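You operate a simulated robot arm through the tools that you are given. There is no shell and no other tool.

You are at the controls of a simulated robot arm. One attempt, no reset.

Task
Clear the forming press and tape the near side of its coil.
Fine: draw the table out, block on the pad at D32, coil in the tape carriage; carriage to its near mark and left there; one stroke.

It is judged by the outcome, as a careful person would: the job done as asked, and still so three seconds after it is handed in. It fails if anything else is knocked over, pushed out of place, dropped, spilled or broken.

Robot
A 6-joint arm with a two-finger gripper, fixed in place. Base frame: the origin is at the foot of the arm, x ahead of it, y to its left, z up; the work surface is at about z = 0.72. Readings come in m, degrees, newtons and seconds.
Its first joint turns from -166.0 to 166.0 degrees. Payload 3.43 kg.
The TCP is the grasp point between the finger pads, 0.02 m short of the fingertips. In the tool frame z runs along the fingers and y along their closing line. Largest opening 0.19 m; the body of the gripper starts 0.248 m behind the TCP.
Orientation is that of the tool frame in the base frame, as a unit quaternion [x, y, z, w]. With the fingers straight down and closing along the base's y, the tool's x points along the base's -x, its y along +y and its z along -z.

Tools
- The arm moves only by the tool drive_tool. Its argument "increments" is a list of rows, each a list of 3 entries, a list of its own where there are three numbers: the turn, a rotation vector about the tool's x, y, z in rad, then the shift along the tool's x, y, z in m, then the finger opening in m, from 0 to 0.19. In form: [[[rx, ry, rz], [dx, dy, dz], grip], ...]. A call has 1 to 20 rows; each row shifts and turns the commanded pose from where the row before left it, along the tool's axes as they then stand. Rows are played at 5 a second. More than 0.05 m and 8.6 degrees between two rows, or a gripper value outside its range, and nothing of the call is played. A pose out of reach is approached as far as the arm can. The call stops where the force on the tool passes 90 N (or 10 N more than at its start, if that is more) or the arm is blocked; 0.2 s more then pass. Each finger travels about 0.153 m/s and halts on what it meets, pressing with about 35 N; the grip force reading is that of the motor and also rises with nothing between the fingers. The clock runs only during rows and for 0.2 s after the last one: add rows that do not move to give the fingers time. It gives the time, the measured TCP pose, the force on the tool (base axes), the opening and the grip force at its end, in the units of the frame above (readings bear some noise), with the torque about the TCP (base axes, N m) and any sound that the robot's microphone picked up, and new pictures: "show" is both (left out), scene, wrist or none.
- Cameras (640 x 400 px; columns grow to the right, rows downward): "scene" is fixed at [0.2141, 0.5069, 1.4549]; the picture's right is [-0.50, -0.87, 0.00], its down [-0.49, 0.28, -0.83] and it looks along [0.71, -0.41, -0.56] (base axes); focal length 331 px, centre (320, 200). "wrist" rides on the gripper at [0.07, -0.008, -0.288] in the tool frame; the picture's right is [0.12, 0.99, 0.00], its down [-0.96, 0.12, -0.25] and it looks along [-0.24, 0.03, 0.97] (tool axes); focal length 261 px, centre (320, 200).
- lift_body(by): slides the trunk up (or, below 0, down) by that many m; the arm rides with it, the base frame stays. It gives what a move gives, with no picture.
- pixel_to_xyz(camera, pixels): for up to 12 pixels [column, row] of the newest picture of that camera ("zoom" is the newest enlarged one), the place [x, y, z] in the base frame of the surface seen there, good to about 0.002 m, but the place of the scene camera against the robot may be out by one fixed shift of up to 0.012 m in any direction. No time passes.
- zoom(camera, box): a new picture of the part [left, top, right, bottom] of that camera's present view, enlarged. No time passes.
- close_job(): hands the job in; it is judged then, once.

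Leave the gripper open and the arm clear of the work at the hand-in unless told otherwise.

The tools are called after "Request:" by a JSON object that holds its "fn" and its "kwargs". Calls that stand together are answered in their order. drive_tool: Moves the arm, as the interface text tells. Its arguments: {"type":"object","properties":{"increments":{"type":"array","items":{"type":"array"}},"show":{"type":"string","enum":["both","scene","wrist","none"]}},"required":["increments"]} The other tools are called the same way: lift_body (by) slides the trunk up or down; pixel_to_xyz (camera, pixels) gives the place of the surface under pixels of a picture; zoom (camera, box) takes an enlarged picture of a part of a camera's view; close_job () hands the job in.

At the start:

```text
time: 0.0
eef_pos: [0.7297, 0.1096, 1.1708]
tcp_rot: [0.0, 1.0, 0.001, 0.0]
wrist_force: [-0.8, -0.8, -0.3]
ft_torque: [-0.02, -0.04, 0.03]
finger_gap: 0.19
gripper_force: 0.2
trunk travel left (down, up): [-0.275, 0.165]
```

scene: 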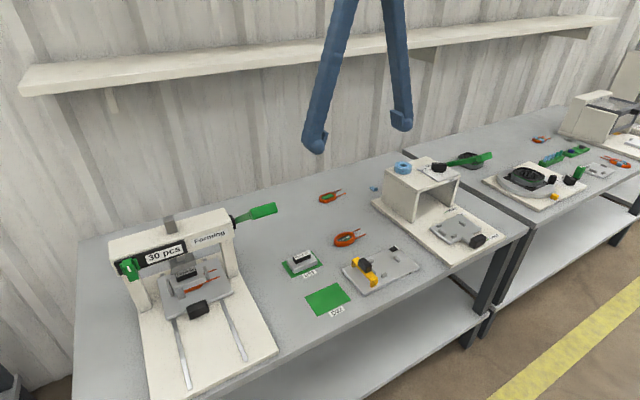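
wrist: 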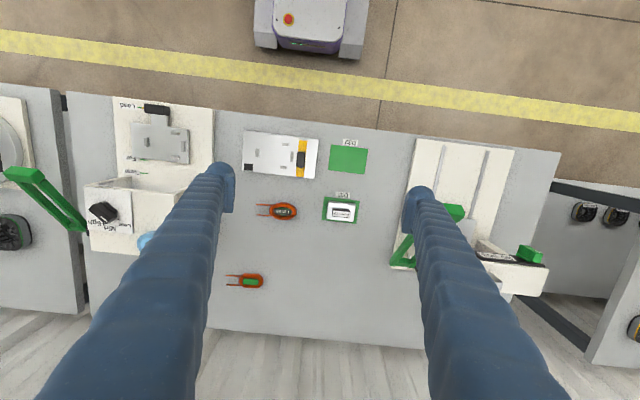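

I see a press on the left of the scene picture ("Forming", "30 pcs") around (190,290), pads near (302,262) and (328,298), and another white machine at (430,210) with a carriage at (460,230). I'll zoom in on these before anything moves.

Request:
{"fn": "zoom", "kwargs": {"camera": "scene", "box": [90, 190, 290, 400]}}

Request:
{"fn": "zoom", "kwargs": {"camera": "scene", "box": [270, 180, 430, 330]}}

Request:
{"fn": "zoom", "kwargs": {"camera": "scene", "box": [350, 140, 540, 280]}}

Request:
{"fn": "zoom", "kwargs": {"camera": "wrist", "box": [70, 80, 240, 270]}}

Request:
{"fn": "zoom", "kwargs": {"camera": "wrist", "box": [380, 120, 560, 310]}}

Request:
{"fn": "zoom", "kwargs": {"camera": "wrist", "box": [220, 110, 400, 300]}}

```text
1.90 times, centred on (190, 295) of scene
```

zoom: 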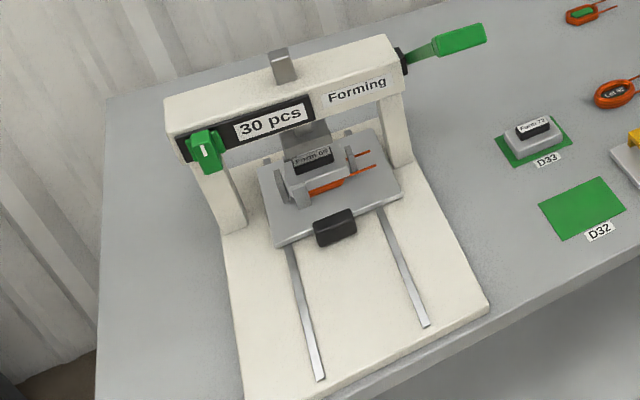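

```text
2.67 times, centred on (350, 255) of scene
```

zoom: 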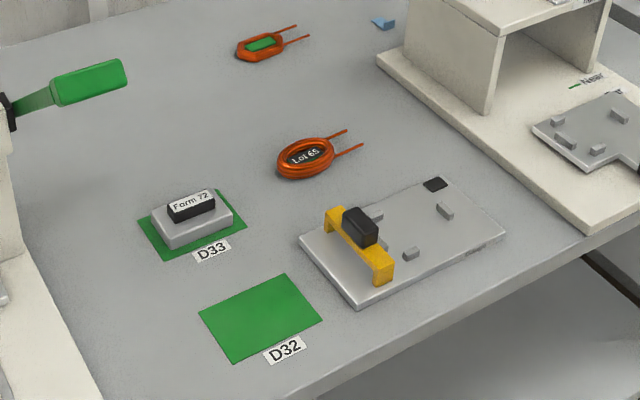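

```text
2.86 times, centred on (445, 210) of scene
```

zoom: 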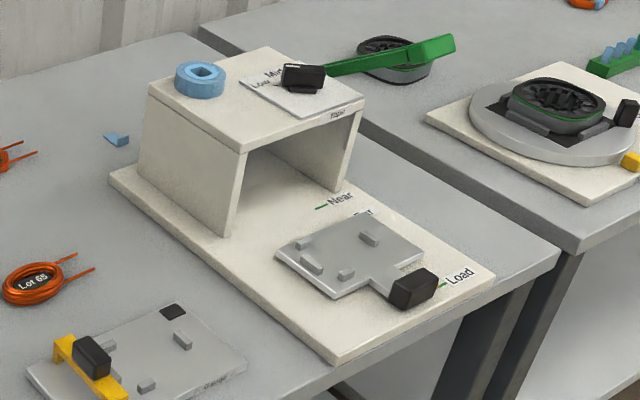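

```text
2.11 times, centred on (155, 175) of wrist
```

zoom: 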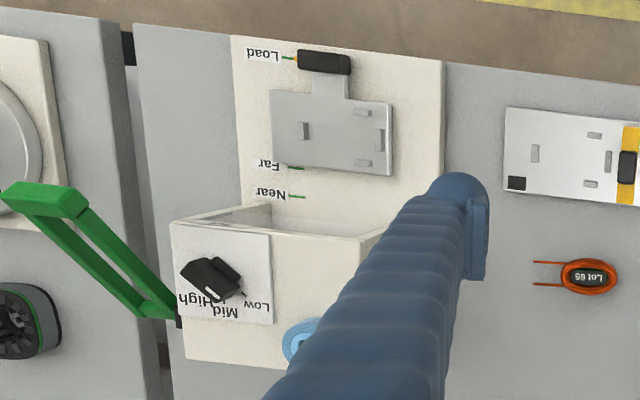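

```text
2.11 times, centred on (470, 215) of wrist
```

zoom: 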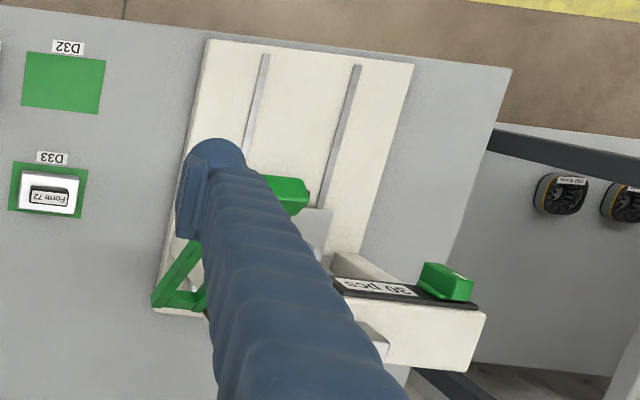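

```text
2.11 times, centred on (310, 205) of wrist
```

zoom: 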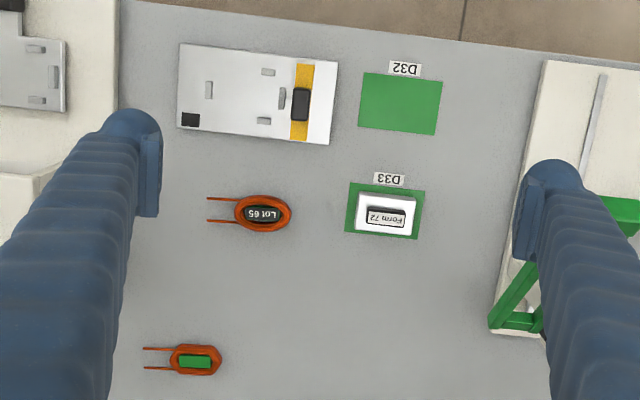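

I'll enlarge the labels and the mechanisms further, and then measure points.

Request:
{"fn": "zoom", "kwargs": {"camera": "scene", "box": [160, 240, 240, 320]}}

Request:
{"fn": "zoom", "kwargs": {"camera": "scene", "box": [100, 195, 290, 300]}}

Request:
{"fn": "zoom", "kwargs": {"camera": "scene", "box": [380, 145, 500, 220]}}

Request:
{"fn": "zoom", "kwargs": {"camera": "scene", "box": [420, 195, 520, 265]}}

Request:
{"fn": "zoom", "kwargs": {"camera": "scene", "box": [335, 235, 425, 305]}}

Request:
{"fn": "zoom", "kwargs": {"camera": "wrist", "box": [80, 170, 180, 260]}}

Request:
{"fn": "zoom", "kwargs": {"camera": "wrist", "box": [110, 90, 220, 190]}}

Request:
{"fn": "zoom", "kwargs": {"camera": "wrist", "box": [230, 115, 330, 195]}}

```text
5.00 times, centred on (200, 280) of scene
```

zoom: 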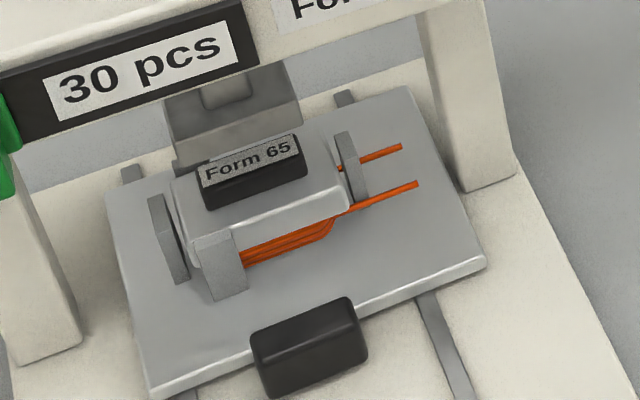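

```text
3.37 times, centred on (195, 248) of scene
```

zoom: 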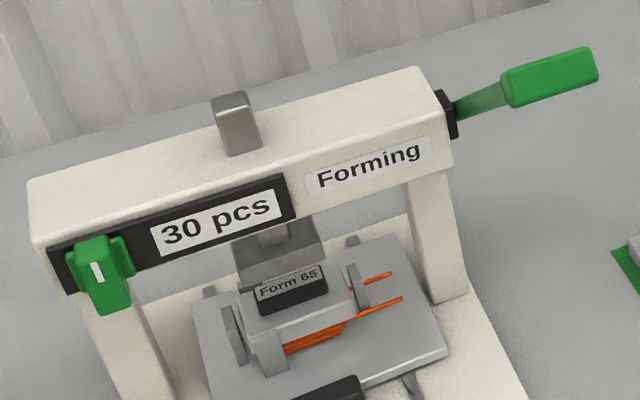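

```text
5.33 times, centred on (440, 182) of scene
```

zoom: 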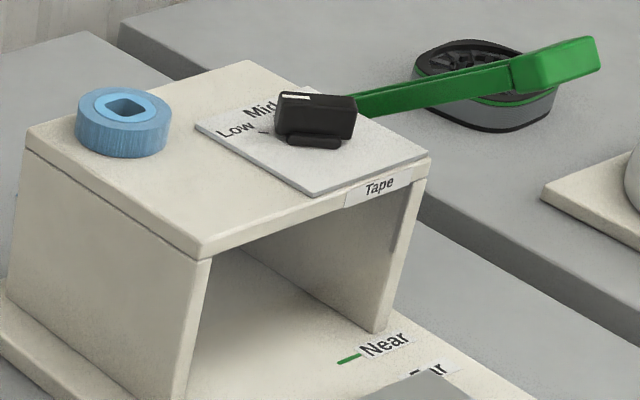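

```text
5.71 times, centred on (470, 230) of scene
```

zoom: 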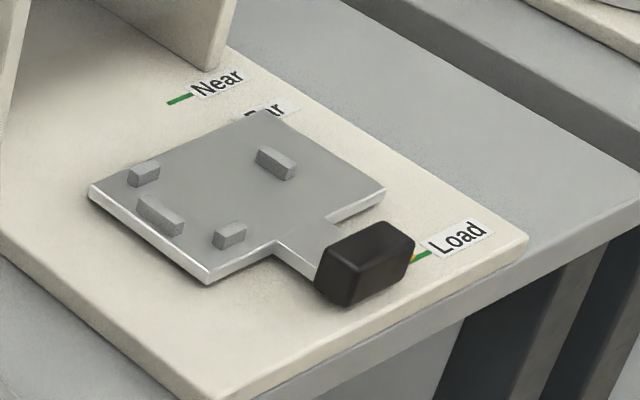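

```text
5.71 times, centred on (380, 270) of scene
```

zoom: 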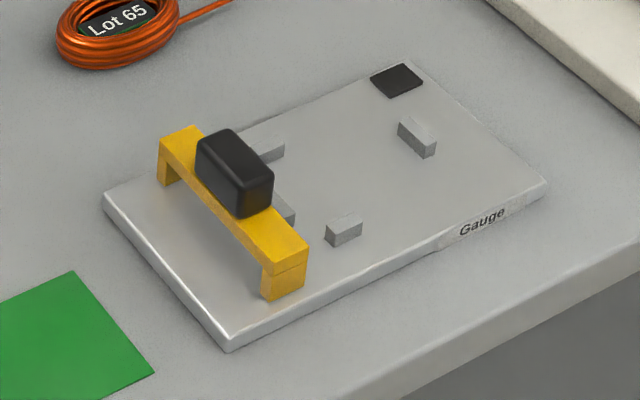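

```text
4.44 times, centred on (130, 215) of wrist
```

zoom: 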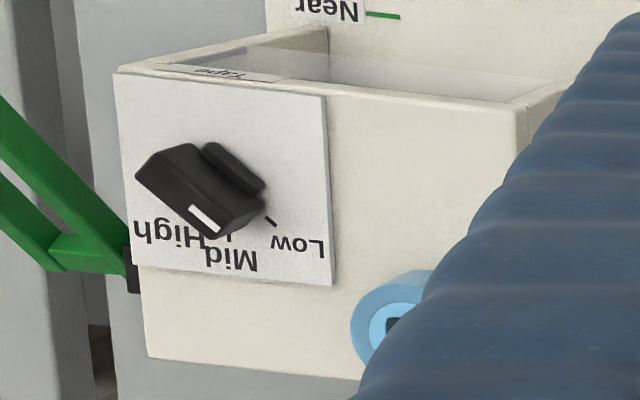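

```text
4.00 times, centred on (165, 140) of wrist
```

zoom: 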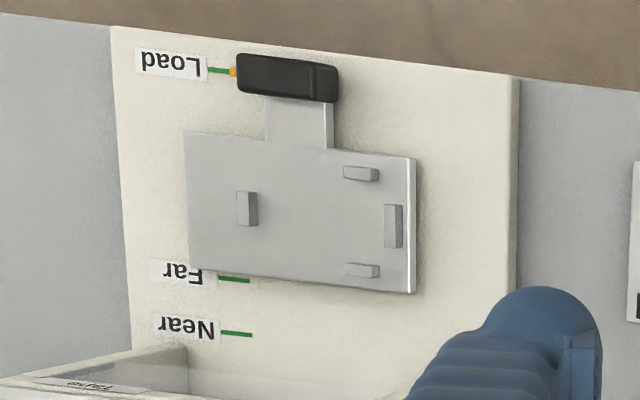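

```text
5.00 times, centred on (280, 155) of wrist
```

zoom: 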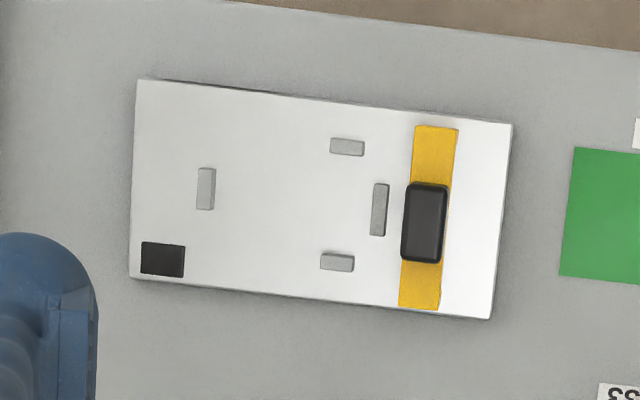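

I'll measure the main features in the scene picture and in the wrist picture. Features visible in both also give me the scene camera's fixed shift.

Request:
{"fn": "pixel_to_xyz", "kwargs": {"camera": "scene", "pixels": [[302, 257], [328, 298], [345, 238], [331, 197], [461, 228], [197, 310], [192, 272], [260, 211], [440, 167], [489, 157], [128, 266], [403, 167]]}}

Request:
{"fn": "pixel_to_xyz", "kwargs": {"camera": "wrist", "pixels": [[342, 212], [348, 159], [282, 211], [249, 281], [158, 109], [150, 140], [105, 211], [303, 148], [530, 254], [498, 257], [440, 160], [454, 212]]}}

```text
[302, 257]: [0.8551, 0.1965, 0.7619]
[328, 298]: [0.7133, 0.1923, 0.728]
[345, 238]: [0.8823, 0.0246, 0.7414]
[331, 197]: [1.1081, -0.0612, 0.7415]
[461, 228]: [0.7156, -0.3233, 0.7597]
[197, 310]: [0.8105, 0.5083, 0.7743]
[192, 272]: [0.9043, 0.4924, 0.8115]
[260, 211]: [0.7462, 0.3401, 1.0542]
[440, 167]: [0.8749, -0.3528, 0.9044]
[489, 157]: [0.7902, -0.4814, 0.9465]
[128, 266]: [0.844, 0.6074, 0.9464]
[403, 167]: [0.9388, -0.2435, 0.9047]
```

```text
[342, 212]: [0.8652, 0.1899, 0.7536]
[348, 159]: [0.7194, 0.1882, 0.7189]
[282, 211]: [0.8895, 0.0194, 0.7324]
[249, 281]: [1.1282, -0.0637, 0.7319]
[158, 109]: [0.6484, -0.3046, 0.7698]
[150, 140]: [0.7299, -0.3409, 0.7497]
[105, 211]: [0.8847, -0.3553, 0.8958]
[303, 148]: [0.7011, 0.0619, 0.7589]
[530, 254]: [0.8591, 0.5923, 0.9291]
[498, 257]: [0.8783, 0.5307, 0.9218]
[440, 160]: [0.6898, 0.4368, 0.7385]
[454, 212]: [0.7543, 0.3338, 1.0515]
```

The wrist and scene readings differ by roughly (+0.007, −0.004, −0.009), which is the fixed shift. Now I'll move back and to the left, at height and away from the press lever, so the wrist camera can look into the press.

Request:
{"fn": "drive_tool", "kwargs": {"increments": [[[0, 0, 0], [0.03, 0.025, 0], 0.19], [[0, 0, 0], [0.03, 0.035, 0], 0.19], [[0, 0, 0], [0.03, 0.035, 0], 0.19], [[0, 0, 0], [0.03, 0.035, 0], 0.19], [[0, 0, 0], [0.03, 0.035, 0], 0.19], [[0, 0, 0], [0.03, 0.035, 0], 0.19], [[0, 0, 0], [0.02, 0.035, 0], 0.19], [[0, 0, 0], [0.02, 0.035, 0], 0.19], [[0, 0, 0], [0, 0.035, 0], 0.19], [[0, 0, 0], [0, 0, 0], 0.19]]}}

```text
time: 2.2
eef_pos: [0.5099, 0.4155, 1.171]
tcp_rot: [0.0, 1.0, 0.0, -0.001]
wrist_force: [0.6, 0.5, -0.7]
ft_torque: [-0.12, -0.02, -0.02]
finger_gap: 0.1899
gripper_force: 0.0
trunk travel left (down, up): [-0.275, 0.165]
```

scene: 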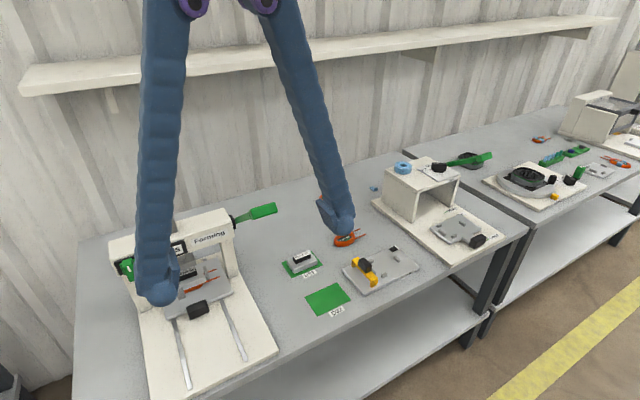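
wrist: 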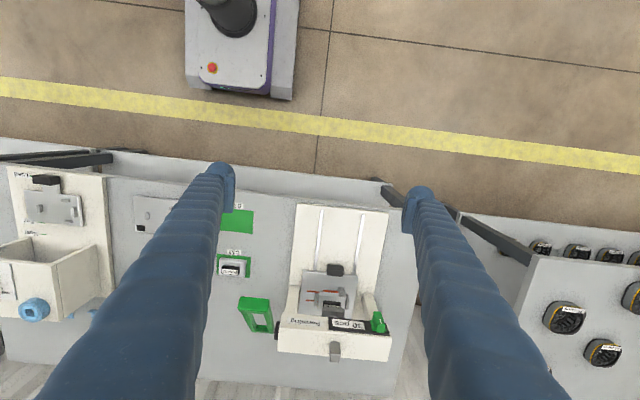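

The wrist camera now sees the press near (335,300). I'll enlarge it.

Request:
{"fn": "zoom", "kwargs": {"camera": "wrist", "box": [230, 195, 400, 370]}}

Request:
{"fn": "zoom", "kwargs": {"camera": "wrist", "box": [280, 255, 400, 335]}}

```text
2.29 times, centred on (315, 282) of wrist
```

zoom: 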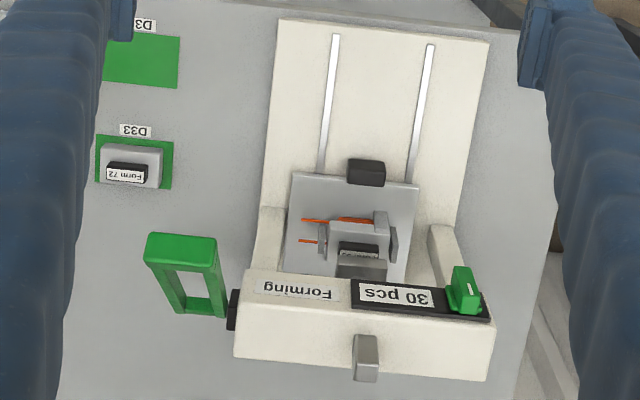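

```text
5.00 times, centred on (340, 295) of wrist
```

zoom: 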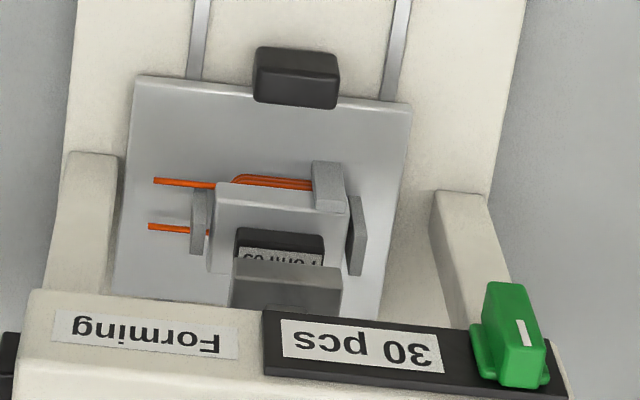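

I'll measure the ram pad, the block, the coil leads, the stops and the table from this enlarged view.

Request:
{"fn": "pixel_to_xyz", "kwargs": {"camera": "zoom", "pixels": [[286, 272], [285, 295], [280, 240], [270, 195], [328, 180], [200, 205], [355, 225], [170, 182], [170, 227], [240, 130], [298, 62], [520, 335]]}}

Request:
{"fn": "pixel_to_xyz", "kwargs": {"camera": "zoom", "pixels": [[136, 76], [410, 105], [255, 48], [338, 58], [218, 185], [348, 210], [258, 258], [315, 262], [236, 228], [325, 235], [230, 285], [342, 290]]}}

```text
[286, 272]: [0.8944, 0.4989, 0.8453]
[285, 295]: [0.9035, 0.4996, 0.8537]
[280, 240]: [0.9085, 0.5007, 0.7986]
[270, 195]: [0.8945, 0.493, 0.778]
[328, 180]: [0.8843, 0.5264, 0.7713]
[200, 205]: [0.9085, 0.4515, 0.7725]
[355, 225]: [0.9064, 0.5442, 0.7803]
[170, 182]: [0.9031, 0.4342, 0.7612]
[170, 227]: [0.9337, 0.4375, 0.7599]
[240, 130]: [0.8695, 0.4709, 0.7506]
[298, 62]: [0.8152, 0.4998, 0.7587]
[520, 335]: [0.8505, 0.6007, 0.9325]
```

```text
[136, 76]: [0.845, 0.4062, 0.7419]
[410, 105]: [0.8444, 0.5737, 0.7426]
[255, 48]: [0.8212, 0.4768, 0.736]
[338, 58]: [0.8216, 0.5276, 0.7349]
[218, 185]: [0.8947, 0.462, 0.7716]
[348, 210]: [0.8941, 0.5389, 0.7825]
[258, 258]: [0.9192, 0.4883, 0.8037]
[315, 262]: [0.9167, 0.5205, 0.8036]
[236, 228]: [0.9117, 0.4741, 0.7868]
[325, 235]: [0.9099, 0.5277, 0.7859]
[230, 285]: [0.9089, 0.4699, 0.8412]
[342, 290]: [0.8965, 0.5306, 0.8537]
```

The ram pad's underside looks well above the block: pad at z≈0.845, block grip top ≈0.804. Next I'll measure the press frame, the lever, the rails, the D32 pad and the tape machine.

Request:
{"fn": "zoom", "kwargs": {"camera": "wrist", "box": [230, 195, 400, 370]}}

Request:
{"fn": "pixel_to_xyz", "kwargs": {"camera": "zoom", "pixels": [[335, 36], [430, 46], [320, 170], [412, 175], [237, 275], [492, 318], [200, 240], [148, 238], [215, 240], [465, 270], [455, 310], [365, 338]]}}

Request:
{"fn": "pixel_to_xyz", "kwargs": {"camera": "zoom", "pixels": [[280, 20], [489, 42], [178, 38], [178, 88], [100, 85], [260, 215], [445, 230], [170, 310], [220, 312], [232, 300], [126, 172], [130, 150]]}}

Request:
{"fn": "pixel_to_xyz", "kwargs": {"camera": "scene", "pixels": [[182, 262], [184, 271], [178, 272], [190, 270], [170, 228], [168, 216], [255, 205], [275, 206], [240, 215]]}}

```text
2.29 times, centred on (315, 282) of wrist
```

zoom: 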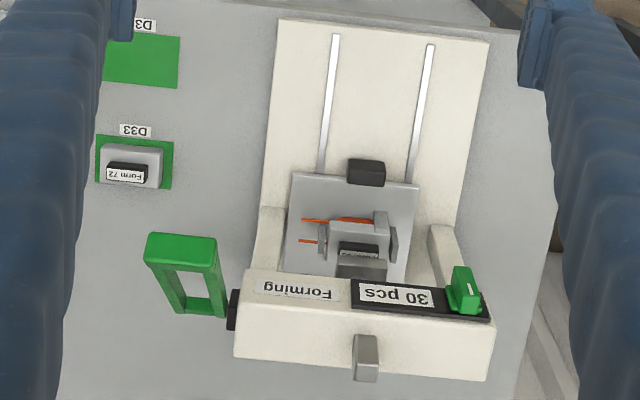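

```text
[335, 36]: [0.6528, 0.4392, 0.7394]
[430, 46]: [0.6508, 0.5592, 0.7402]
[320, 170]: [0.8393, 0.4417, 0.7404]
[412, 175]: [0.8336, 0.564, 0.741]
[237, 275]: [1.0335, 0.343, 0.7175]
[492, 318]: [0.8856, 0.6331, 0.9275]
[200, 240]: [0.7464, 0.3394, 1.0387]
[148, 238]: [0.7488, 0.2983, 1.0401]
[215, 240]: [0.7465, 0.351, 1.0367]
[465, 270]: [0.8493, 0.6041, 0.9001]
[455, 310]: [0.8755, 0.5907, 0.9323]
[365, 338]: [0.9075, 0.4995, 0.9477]
```

```text
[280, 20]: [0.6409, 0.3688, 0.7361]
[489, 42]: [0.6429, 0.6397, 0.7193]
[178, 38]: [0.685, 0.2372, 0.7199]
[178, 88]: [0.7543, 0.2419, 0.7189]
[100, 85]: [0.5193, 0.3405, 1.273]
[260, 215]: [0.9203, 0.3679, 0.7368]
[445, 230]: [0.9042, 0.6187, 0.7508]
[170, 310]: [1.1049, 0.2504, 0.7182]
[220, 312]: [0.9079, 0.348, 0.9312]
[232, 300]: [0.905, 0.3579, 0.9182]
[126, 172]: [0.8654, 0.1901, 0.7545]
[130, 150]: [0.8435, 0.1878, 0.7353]
```

```text
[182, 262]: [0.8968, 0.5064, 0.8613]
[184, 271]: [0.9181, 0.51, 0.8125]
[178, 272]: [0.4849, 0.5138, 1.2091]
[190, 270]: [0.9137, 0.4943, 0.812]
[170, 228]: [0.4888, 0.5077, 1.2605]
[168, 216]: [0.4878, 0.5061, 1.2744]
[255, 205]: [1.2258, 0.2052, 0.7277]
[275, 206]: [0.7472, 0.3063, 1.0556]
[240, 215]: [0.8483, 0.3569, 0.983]
```

The table front edge is at x≈0.845 and its black handle at about (0.815, 0.50, 0.75). The rails run out to x≈0.65. The ram pad bottom is clear of the block, so the press is open. I'll bring the gripper to just in front of and above the handle, partly closing the fingers.

Request:
{"fn": "drive_tool", "kwargs": {"increments": [[[0, 0, 0], [-0.019, 0.0087, 0.027], 0.1], [[0, 0, 0], [-0.019, 0.0087, 0.027], 0.1], [[0, 0, 0], [-0.019, 0.0087, 0.027], 0.1], [[0, 0, 0], [-0.019, 0.0087, 0.027], 0.1], [[0, 0, 0], [-0.019, 0.0087, 0.027], 0.1], [[0, 0, 0], [-0.019, 0.0087, 0.027], 0.1], [[0, 0, 0], [-0.019, 0.0087, 0.027], 0.1], [[0, 0, 0], [-0.019, 0.0087, 0.027], 0.1], [[0, 0, 0], [-0.019, 0.0087, 0.027], 0.1], [[0, 0, 0], [-0.019, 0.0087, 0.027], 0.1], [[0, 0, 0], [0, 0, 0], 0.1]]}}

```text
time: 4.6
eef_pos: [0.6974, 0.5036, 0.8989]
tcp_rot: [-0.001, 1.0, 0.0, 0.0]
wrist_force: [0.0, 0.3, 0.3]
ft_torque: [-0.01, 0.02, 0.04]
finger_gap: 0.0998
gripper_force: 0.0
trunk travel left (down, up): [-0.275, 0.165]
```

scene: 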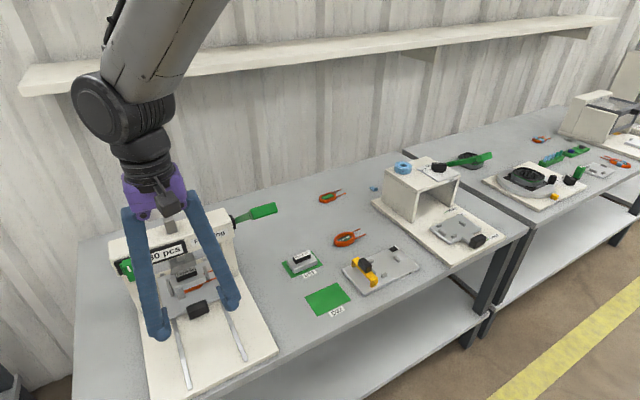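
wrist: 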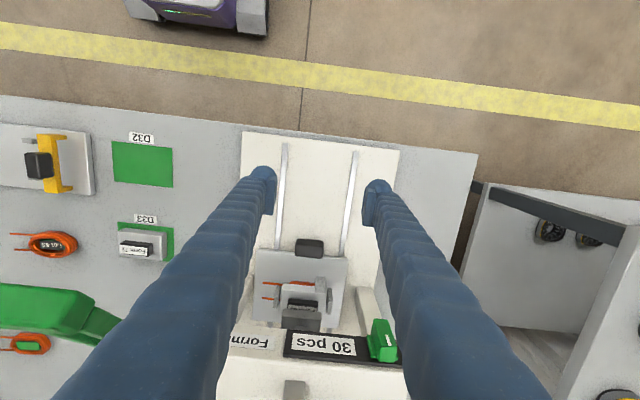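

I'll zoom in on the handle at wrist pixel (310,246) and measure it exactly.

Request:
{"fn": "zoom", "kwargs": {"camera": "wrist", "box": [245, 225, 375, 335]}}

Request:
{"fn": "pixel_to_xyz", "kwargs": {"camera": "wrist", "pixels": [[310, 243], [298, 243], [322, 244], [310, 240], [310, 250], [310, 253], [310, 258], [275, 255], [340, 262], [300, 291], [298, 310], [318, 325]]}}

```text
3.64 times, centred on (310, 280) of wrist
```

zoom: 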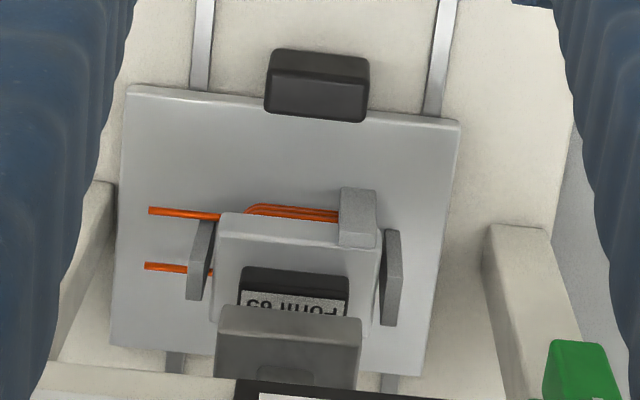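

```text
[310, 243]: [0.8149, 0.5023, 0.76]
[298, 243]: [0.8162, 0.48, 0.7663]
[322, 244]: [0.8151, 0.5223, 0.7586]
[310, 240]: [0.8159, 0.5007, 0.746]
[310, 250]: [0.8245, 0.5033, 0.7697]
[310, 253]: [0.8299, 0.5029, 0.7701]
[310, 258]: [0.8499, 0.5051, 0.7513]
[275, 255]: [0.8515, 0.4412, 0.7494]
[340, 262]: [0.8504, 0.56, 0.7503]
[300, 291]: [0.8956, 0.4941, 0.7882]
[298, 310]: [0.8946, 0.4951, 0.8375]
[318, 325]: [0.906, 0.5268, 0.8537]
```

The handle's front face is at x≈0.815, its top at z≈0.770 and it spans y 0.478–0.527. I'll come down over it with the fingers straddling it in y, TCP at about (0.820, 0.502, 0.767), and look before closing.

Request:
{"fn": "drive_tool", "kwargs": {"increments": [[[0, 0, 0], [-0.025, -0.0004, 0.035], 0.1], [[0, 0, 0], [-0.03, -0.0004, 0.035], 0.1], [[0, 0, 0], [-0.032, -0.0004, 0.032], 0.1], [[0, 0, 0], [-0.0356, -0.0004, 0.03], 0.1], [[0, 0, 0], [0, 0, 0], 0.1]]}}

```text
time: 5.8
eef_pos: [0.8218, 0.5006, 0.7669]
tcp_rot: [0.0, 1.0, 0.0, 0.0]
wrist_force: [-0.5, -0.5, -0.1]
ft_torque: [-0.04, 0.0, -0.01]
finger_gap: 0.0999
gripper_force: 0.0
trunk travel left (down, up): [-0.275, 0.165]
```

scene: 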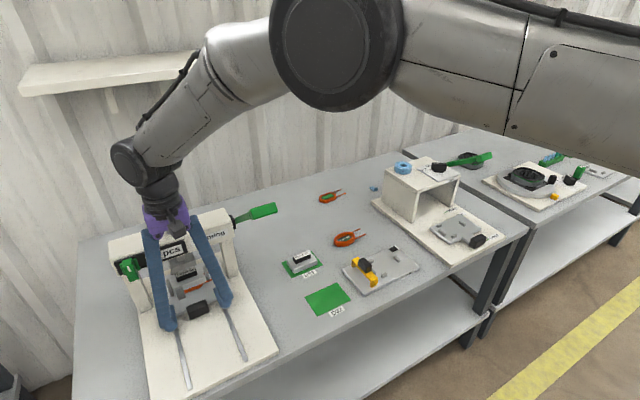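
wrist: 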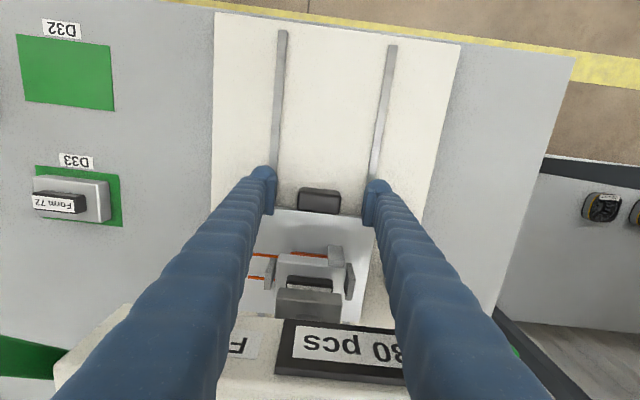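

The fingers straddle the handle at (319,200) symmetrically. I'll close on it.

Request:
{"fn": "drive_tool", "kwargs": {"increments": [[[0, 0, 0], [0, 0, 0], 0.04], [[0, 0, 0], [0, 0, 0], 0.04], [[0, 0, 0], [0, 0, 0], 0.04]], "show": "wrist"}}

```text
time: 6.6
eef_pos: [0.8224, 0.501, 0.7664]
tcp_rot: [0.0, 1.0, 0.0, -0.001]
wrist_force: [1.3, -0.8, -3.4]
ft_torque: [0.0, -0.03, 0.02]
finger_gap: 0.0489
gripper_force: 45.4
trunk travel left (down, up): [-0.275, 0.165]
```

wrist: 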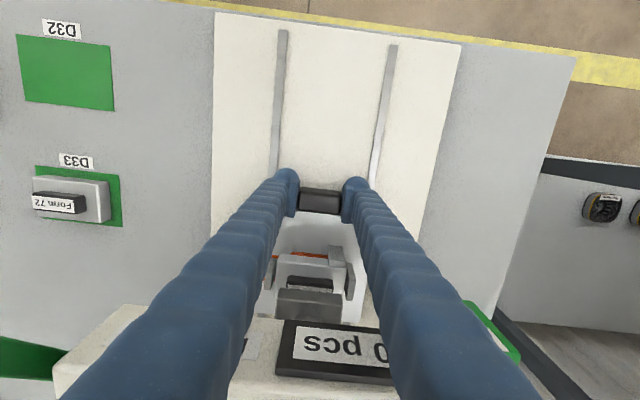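

The handle is held with a 0.049 gap. I'll pull the table slowly toward the robot (−x), first 0.04 m, and check the force.

Request:
{"fn": "drive_tool", "kwargs": {"increments": [[[0, 0, 0], [0.008, 0, 0], 0.04], [[0, 0, 0], [0.008, 0, 0], 0.04], [[0, 0, 0], [0.012, 0, 0], 0.04], [[0, 0, 0], [0.012, 0, 0], 0.04]]}}

```text
time: 7.6
eef_pos: [0.7816, 0.4992, 0.7667]
tcp_rot: [0.0, 1.0, -0.001, -0.001]
wrist_force: [-2.6, 1.8, -19.7]
ft_torque: [-0.14, -0.75, 0.13]
finger_gap: 0.049
gripper_force: 45.2
trunk travel left (down, up): [-0.275, 0.165]
```

scene: 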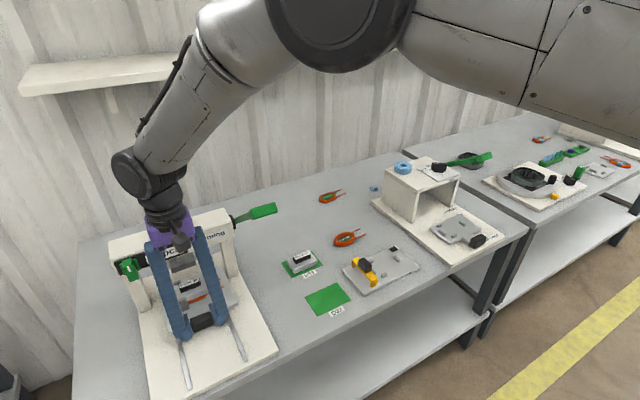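
wrist: 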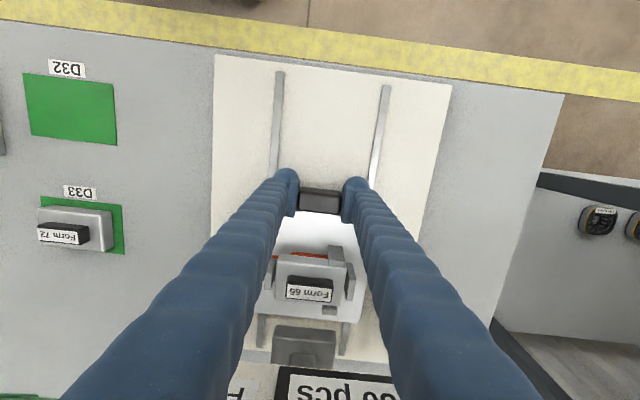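

The table slides smoothly. There is about 20 N pulling down on the tool, so I'm slightly lifting. I'll ease down a millimetre and keep pulling, another 0.10 m.

Request:
{"fn": "drive_tool", "kwargs": {"increments": [[[0, 0, 0], [0.008, 0, 0.001], 0.04], [[0, 0, 0], [0.012, 0, 0.0005], 0.04], [[0, 0, 0], [0.016, 0, 0], 0.04], [[0, 0, 0], [0.016, 0, 0], 0.04], [[0, 0, 0], [0.016, 0, 0], 0.04], [[0, 0, 0], [0.016, 0, 0], 0.04], [[0, 0, 0], [0.016, 0, 0], 0.04]]}}

```text
time: 9.2
eef_pos: [0.6822, 0.4993, 0.7665]
tcp_rot: [-0.001, 1.0, 0.0, -0.001]
wrist_force: [-1.7, 3.7, -14.6]
ft_torque: [-0.27, -0.73, 0.08]
finger_gap: 0.0488
gripper_force: 45.2
trunk travel left (down, up): [-0.275, 0.165]
```

scene: 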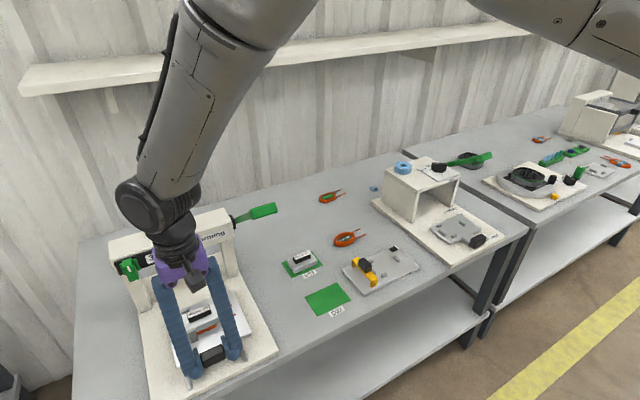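
wrist: 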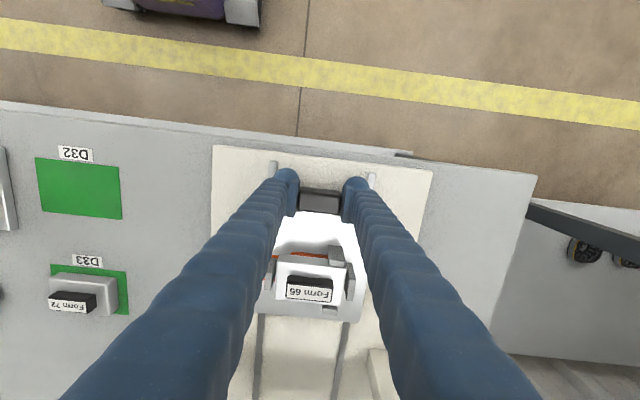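

The table front is now at x≈0.705 and the rails end near 0.652. I'll keep pulling in small steps to find the end stop.

Request:
{"fn": "drive_tool", "kwargs": {"increments": [[[0, 0, 0], [0.008, 0, 0.0005], 0.04], [[0, 0, 0], [0.008, 0, 0], 0.04], [[0, 0, 0], [0.006, 0, 0], 0.04], [[0, 0, 0], [0.006, 0, 0], 0.04]]}}

```text
time: 10.2
eef_pos: [0.6537, 0.4994, 0.7665]
tcp_rot: [0.0, 1.0, -0.001, -0.001]
wrist_force: [0.5, -2.1, -2.1]
ft_torque: [-0.16, -0.51, -0.04]
finger_gap: 0.0491
gripper_force: 44.8
trunk travel left (down, up): [-0.275, 0.165]
```

scene: 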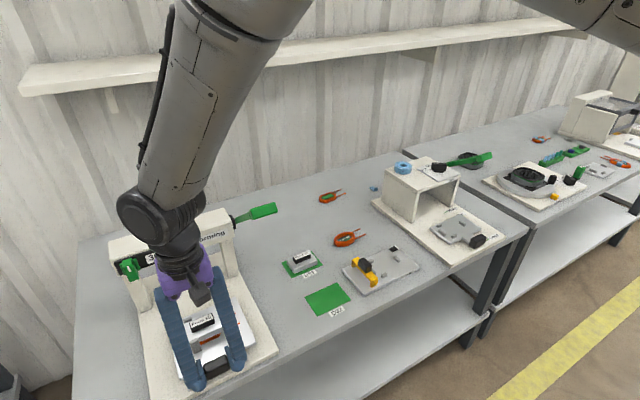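
wrist: 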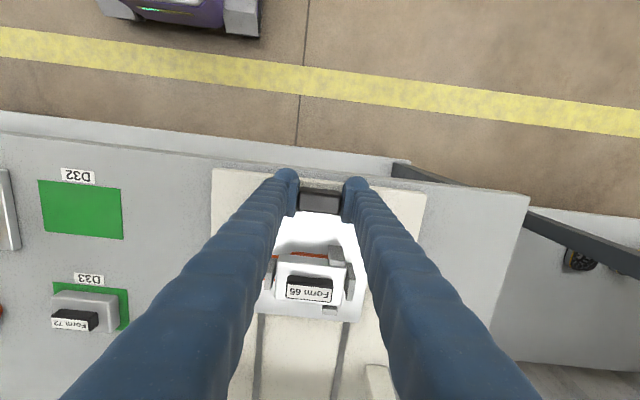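

Still free. Three or four more small steps, watching the x force.

Request:
{"fn": "drive_tool", "kwargs": {"increments": [[[0, 0, 0], [0.004, 0, 0], 0.04], [[0, 0, 0], [0.004, 0, 0], 0.04], [[0, 0, 0], [0.004, 0, 0], 0.04]]}}

```text
time: 11.0
eef_pos: [0.6469, 0.5003, 0.7678]
tcp_rot: [0.0, 1.0, 0.001, 0.001]
wrist_force: [37.4, -13.2, 1.9]
ft_torque: [-0.16, -0.49, 0.03]
finger_gap: 0.0495
gripper_force: 44.9
trunk travel left (down, up): [-0.275, 0.165]
```

scene: 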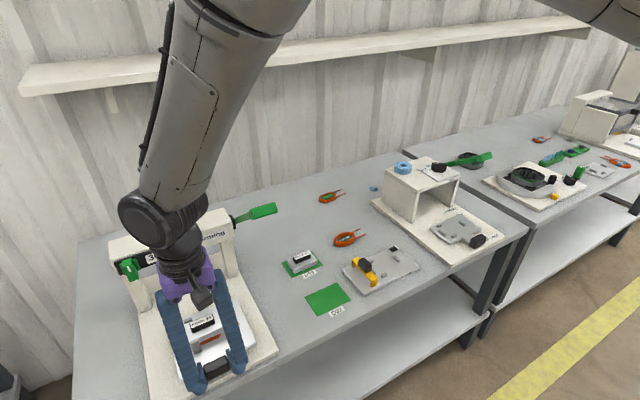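
wrist: 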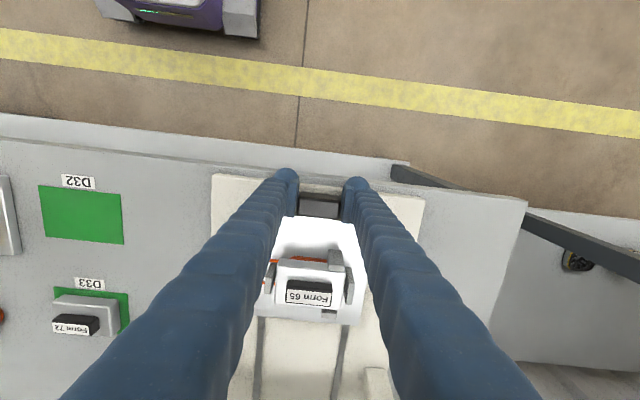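

The x force jumped to 37 N, so the table is on its outer stop. I'll take up the strain (move 3 mm back), open, and rise straight up.

Request:
{"fn": "drive_tool", "kwargs": {"increments": [[[0, 0, 0], [-0.004, 0, 0], 0.04], [[0, 0, 0], [0, 0, 0], 0.1], [[0, 0, 0], [0, 0, 0], 0.1], [[0, 0, 0], [0, 0, -0.03], 0.1], [[0, 0, 0], [0, 0, -0.04], 0.1], [[0, 0, 0], [0, 0, -0.04], 0.1], [[0, 0, 0], [0, 0, -0.04], 0.1], [[0, 0, 0], [0, 0, 0], 0.1]]}}

```text
time: 12.8
eef_pos: [0.6454, 0.4999, 0.9171]
tcp_rot: [-0.001, 1.0, 0.0, -0.001]
wrist_force: [0.1, -0.3, 0.4]
ft_torque: [0.02, 0.02, 0.0]
finger_gap: 0.0999
gripper_force: 0.1
trunk travel left (down, up): [-0.275, 0.165]
```

scene: 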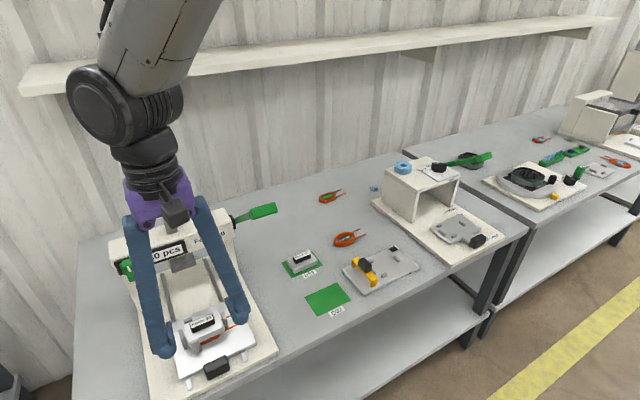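
wrist: 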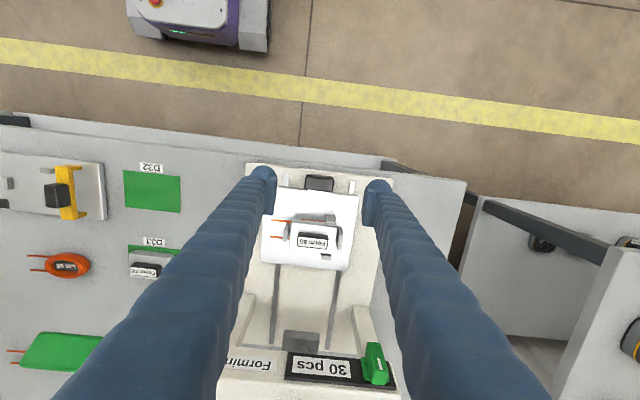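

The table is out. I'll look closely at the block on it, near wrist pixel (310,237).

Request:
{"fn": "zoom", "kwargs": {"camera": "wrist", "box": [255, 170, 365, 280]}}

Request:
{"fn": "zoom", "kwargs": {"camera": "scene", "box": [155, 290, 265, 390]}}

```text
3.64 times, centred on (310, 225) of wrist
```

zoom: 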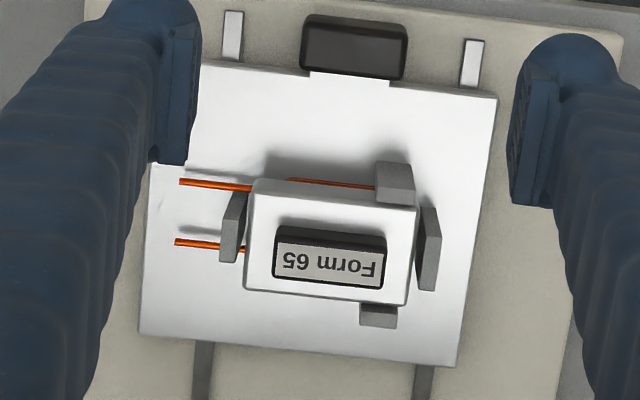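

```text
4.00 times, centred on (210, 340) of scene
```

zoom: 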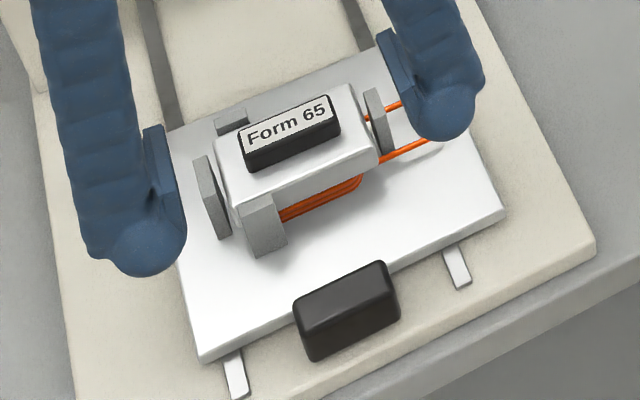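

I'll measure the block grip and the surrounding stops in the wrist zoom.

Request:
{"fn": "zoom", "kwargs": {"camera": "wrist", "box": [255, 170, 365, 280]}}

Request:
{"fn": "pixel_to_xyz", "kwargs": {"camera": "zoom", "pixels": [[280, 235], [380, 242], [330, 235], [328, 262], [275, 275], [380, 282], [328, 230], [260, 190], [405, 212], [240, 200], [430, 215], [395, 190]]}}

Request:
{"fn": "pixel_to_xyz", "kwargs": {"camera": "zoom", "pixels": [[255, 285], [405, 300], [380, 310], [185, 182], [180, 242], [320, 182], [300, 280], [330, 292], [355, 45], [200, 80], [490, 110], [150, 330]]}}

```text
3.64 times, centred on (310, 225) of wrist
```

zoom: 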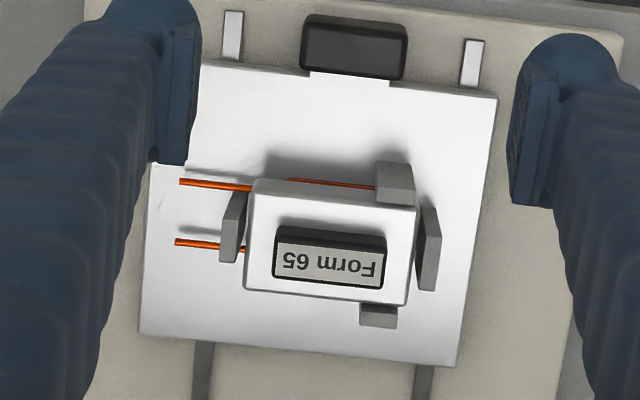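

```text
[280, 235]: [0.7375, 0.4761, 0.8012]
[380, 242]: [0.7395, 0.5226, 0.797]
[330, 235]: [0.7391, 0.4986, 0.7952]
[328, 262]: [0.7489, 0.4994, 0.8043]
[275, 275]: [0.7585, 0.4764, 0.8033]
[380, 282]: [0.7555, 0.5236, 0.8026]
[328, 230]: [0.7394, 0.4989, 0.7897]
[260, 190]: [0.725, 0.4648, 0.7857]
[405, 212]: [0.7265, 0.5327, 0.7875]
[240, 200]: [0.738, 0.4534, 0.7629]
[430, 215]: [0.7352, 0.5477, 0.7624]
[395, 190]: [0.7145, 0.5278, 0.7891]
```

```text
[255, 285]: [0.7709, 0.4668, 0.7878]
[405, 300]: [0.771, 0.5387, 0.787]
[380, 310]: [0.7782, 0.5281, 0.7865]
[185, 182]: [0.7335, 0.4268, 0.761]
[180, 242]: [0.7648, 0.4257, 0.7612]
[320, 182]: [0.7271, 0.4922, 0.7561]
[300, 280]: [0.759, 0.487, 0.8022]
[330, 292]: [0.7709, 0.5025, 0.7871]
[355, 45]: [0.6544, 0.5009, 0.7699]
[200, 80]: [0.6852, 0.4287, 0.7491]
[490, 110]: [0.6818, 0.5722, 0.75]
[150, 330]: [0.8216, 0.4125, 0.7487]
```

The block top is at z≈0.787, with its grip (x 0.7385–0.760, y 0.475–0.525) reaching z≈0.803. The stops around it reach ≈0.789. I'll go over it with the fingers at ±0.04 in y and descend to TCP z≈0.820 first to check.

Request:
{"fn": "drive_tool", "kwargs": {"increments": [[[0, 0, 0], [-0.0342, 0, 0.01], 0.08], [[0, 0, 0], [-0.0342, 0, 0.01], 0.08], [[0, 0, 0], [-0.0343, 0, 0.02], 0.08], [[0, 0, 0], [0, 0, 0.03], 0.08], [[0, 0, 0], [0, 0, 0.0268], 0.08], [[0, 0, 0], [0, 0, 0], 0.08]]}}

```text
time: 14.2
eef_pos: [0.7481, 0.5004, 0.8191]
tcp_rot: [0.0, 1.0, 0.0, 0.001]
wrist_force: [-0.3, -0.1, 0.7]
ft_torque: [-0.05, 0.0, 0.04]
finger_gap: 0.0801
gripper_force: 0.0
trunk travel left (down, up): [-0.275, 0.165]
```

scene: 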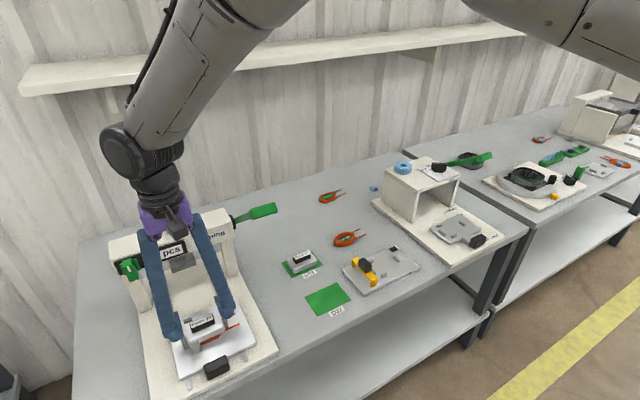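
wrist: 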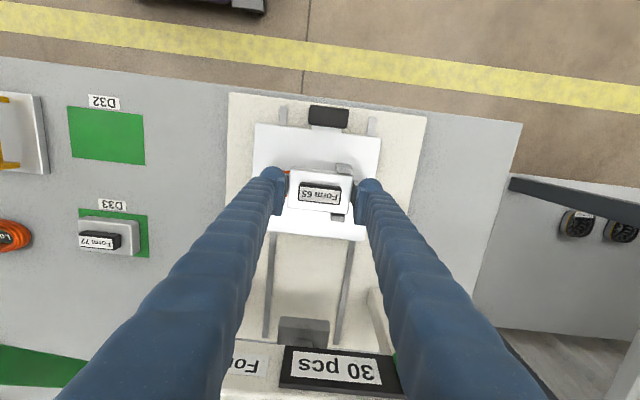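

Request:
{"fn": "zoom", "kwargs": {"camera": "wrist", "box": [255, 145, 385, 245]}}

Request:
{"fn": "pixel_to_xyz", "kwargs": {"camera": "wrist", "pixels": [[69, 107], [142, 117], [145, 164], [72, 157], [108, 135], [79, 209], [148, 217], [149, 257], [108, 232], [100, 242], [320, 184], [318, 197]]}}

Request:
{"fn": "zoom", "kwargs": {"camera": "scene", "box": [150, 280, 260, 390]}}

```text
4.00 times, centred on (320, 195) of wrist
```

zoom: 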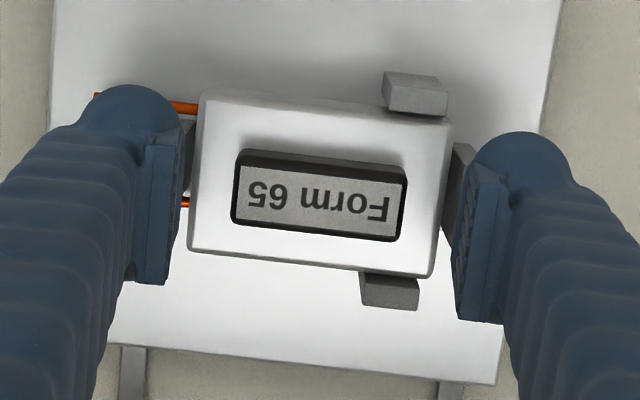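

```text
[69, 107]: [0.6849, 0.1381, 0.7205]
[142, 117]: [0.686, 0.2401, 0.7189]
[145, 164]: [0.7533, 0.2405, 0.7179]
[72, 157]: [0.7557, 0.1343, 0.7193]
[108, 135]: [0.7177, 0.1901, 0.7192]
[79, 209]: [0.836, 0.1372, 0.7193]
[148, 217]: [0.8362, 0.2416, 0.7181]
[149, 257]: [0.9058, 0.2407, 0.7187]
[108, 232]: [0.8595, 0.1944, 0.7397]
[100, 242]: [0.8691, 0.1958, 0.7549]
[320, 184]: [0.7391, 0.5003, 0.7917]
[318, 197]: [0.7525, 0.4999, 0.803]
```

```text
3.64 times, centred on (205, 335) of scene
```

zoom: 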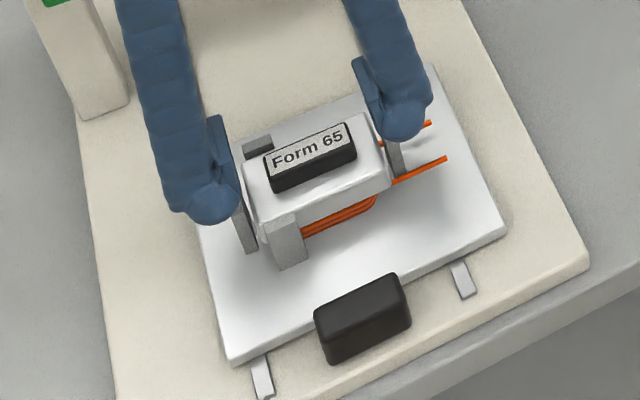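

The fingers are centred about the block with the tips just above it. I'll descend 9 mm, keeping the tips clear of the block's top face, then close on the black grip.

Request:
{"fn": "drive_tool", "kwargs": {"increments": [[[0, 0, 0], [-0.001, 0, 0.009], 0.07], [[0, 0, 0], [0, 0, 0], 0.07], [[0, 0, 0], [0, 0, 0], 0.04], [[0, 0, 0], [0, 0, 0], 0.04], [[0, 0, 0], [0, 0, 0], 0.04]]}}

```text
time: 15.4
eef_pos: [0.7511, 0.4991, 0.8106]
tcp_rot: [0.0, 1.0, 0.0, 0.0]
wrist_force: [0.6, -0.2, 4.1]
ft_torque: [-0.02, 0.0, -0.02]
finger_gap: 0.051
gripper_force: 35.1
trunk travel left (down, up): [-0.275, 0.165]
```

scene: 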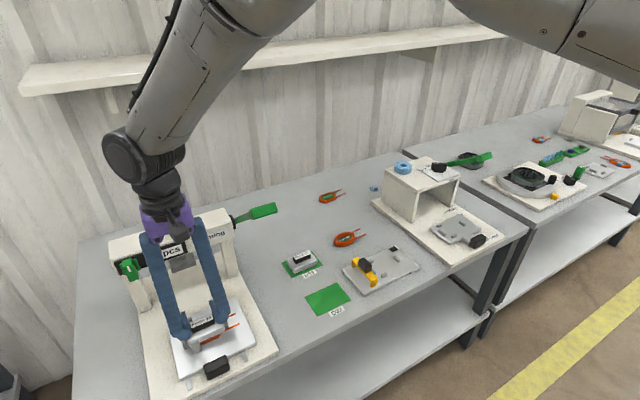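
wrist: 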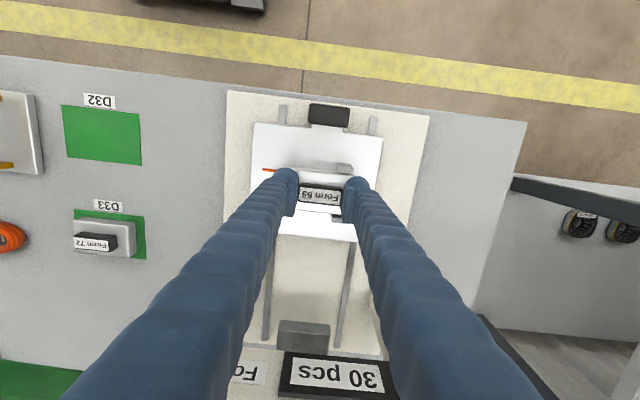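

The grip is held with a 0.051 gap. I'll lift slowly, straight up, and check that the coil stays behind.

Request:
{"fn": "drive_tool", "kwargs": {"increments": [[[0, 0, 0], [0, 0, -0.005], 0.04], [[0, 0, 0], [0, 0, -0.01], 0.04], [[0, 0, 0], [0, 0, -0.015], 0.04], [[0, 0, 0], [0, 0, -0.02], 0.04], [[0, 0, 0], [0, 0, -0.02], 0.04], [[0, 0, 0], [0, 0, 0], 0.04]]}}

```text
time: 16.8
eef_pos: [0.7501, 0.5006, 0.8801]
tcp_rot: [0.0, 1.0, 0.0, -0.001]
wrist_force: [-0.1, -0.2, -2.5]
ft_torque: [-0.02, 0.02, -0.03]
finger_gap: 0.0511
gripper_force: 34.6
trunk travel left (down, up): [-0.275, 0.165]
```

scene: 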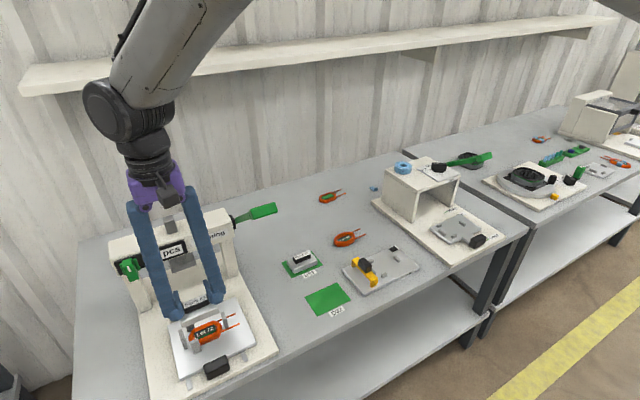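
wrist: 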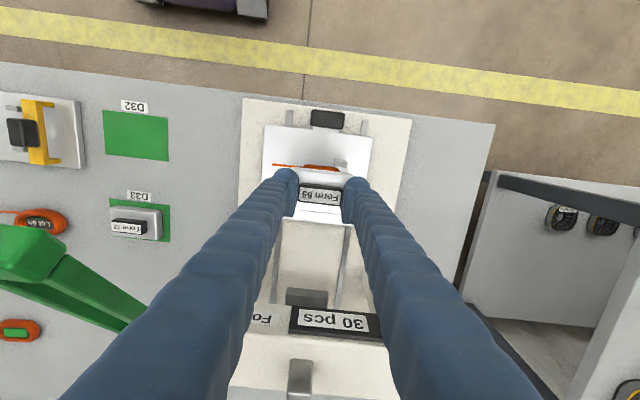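

The block came up cleanly and the coil stayed on the table. I'll zoom to check both, then measure the block's bottom.

Request:
{"fn": "zoom", "kwargs": {"camera": "scene", "box": [155, 270, 255, 380]}}

Request:
{"fn": "zoom", "kwargs": {"camera": "scene", "box": [270, 235, 360, 325]}}

```text
3.64 times, centred on (205, 325) of scene
```

zoom: 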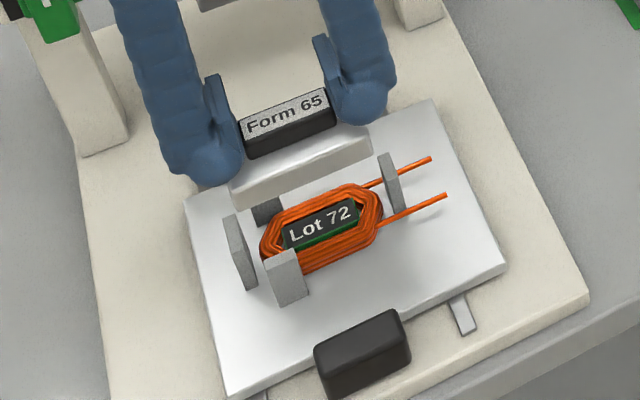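

```text
4.44 times, centred on (315, 280) of scene
```

zoom: 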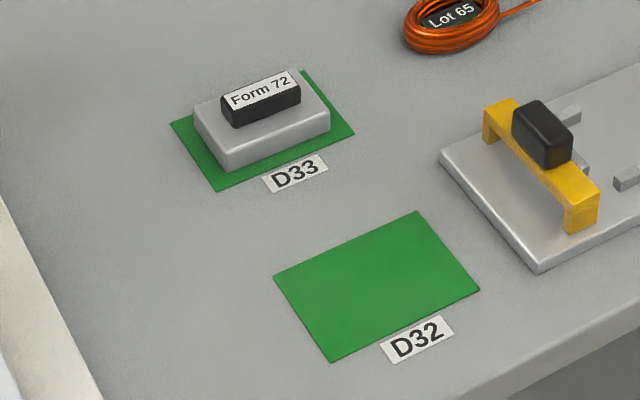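

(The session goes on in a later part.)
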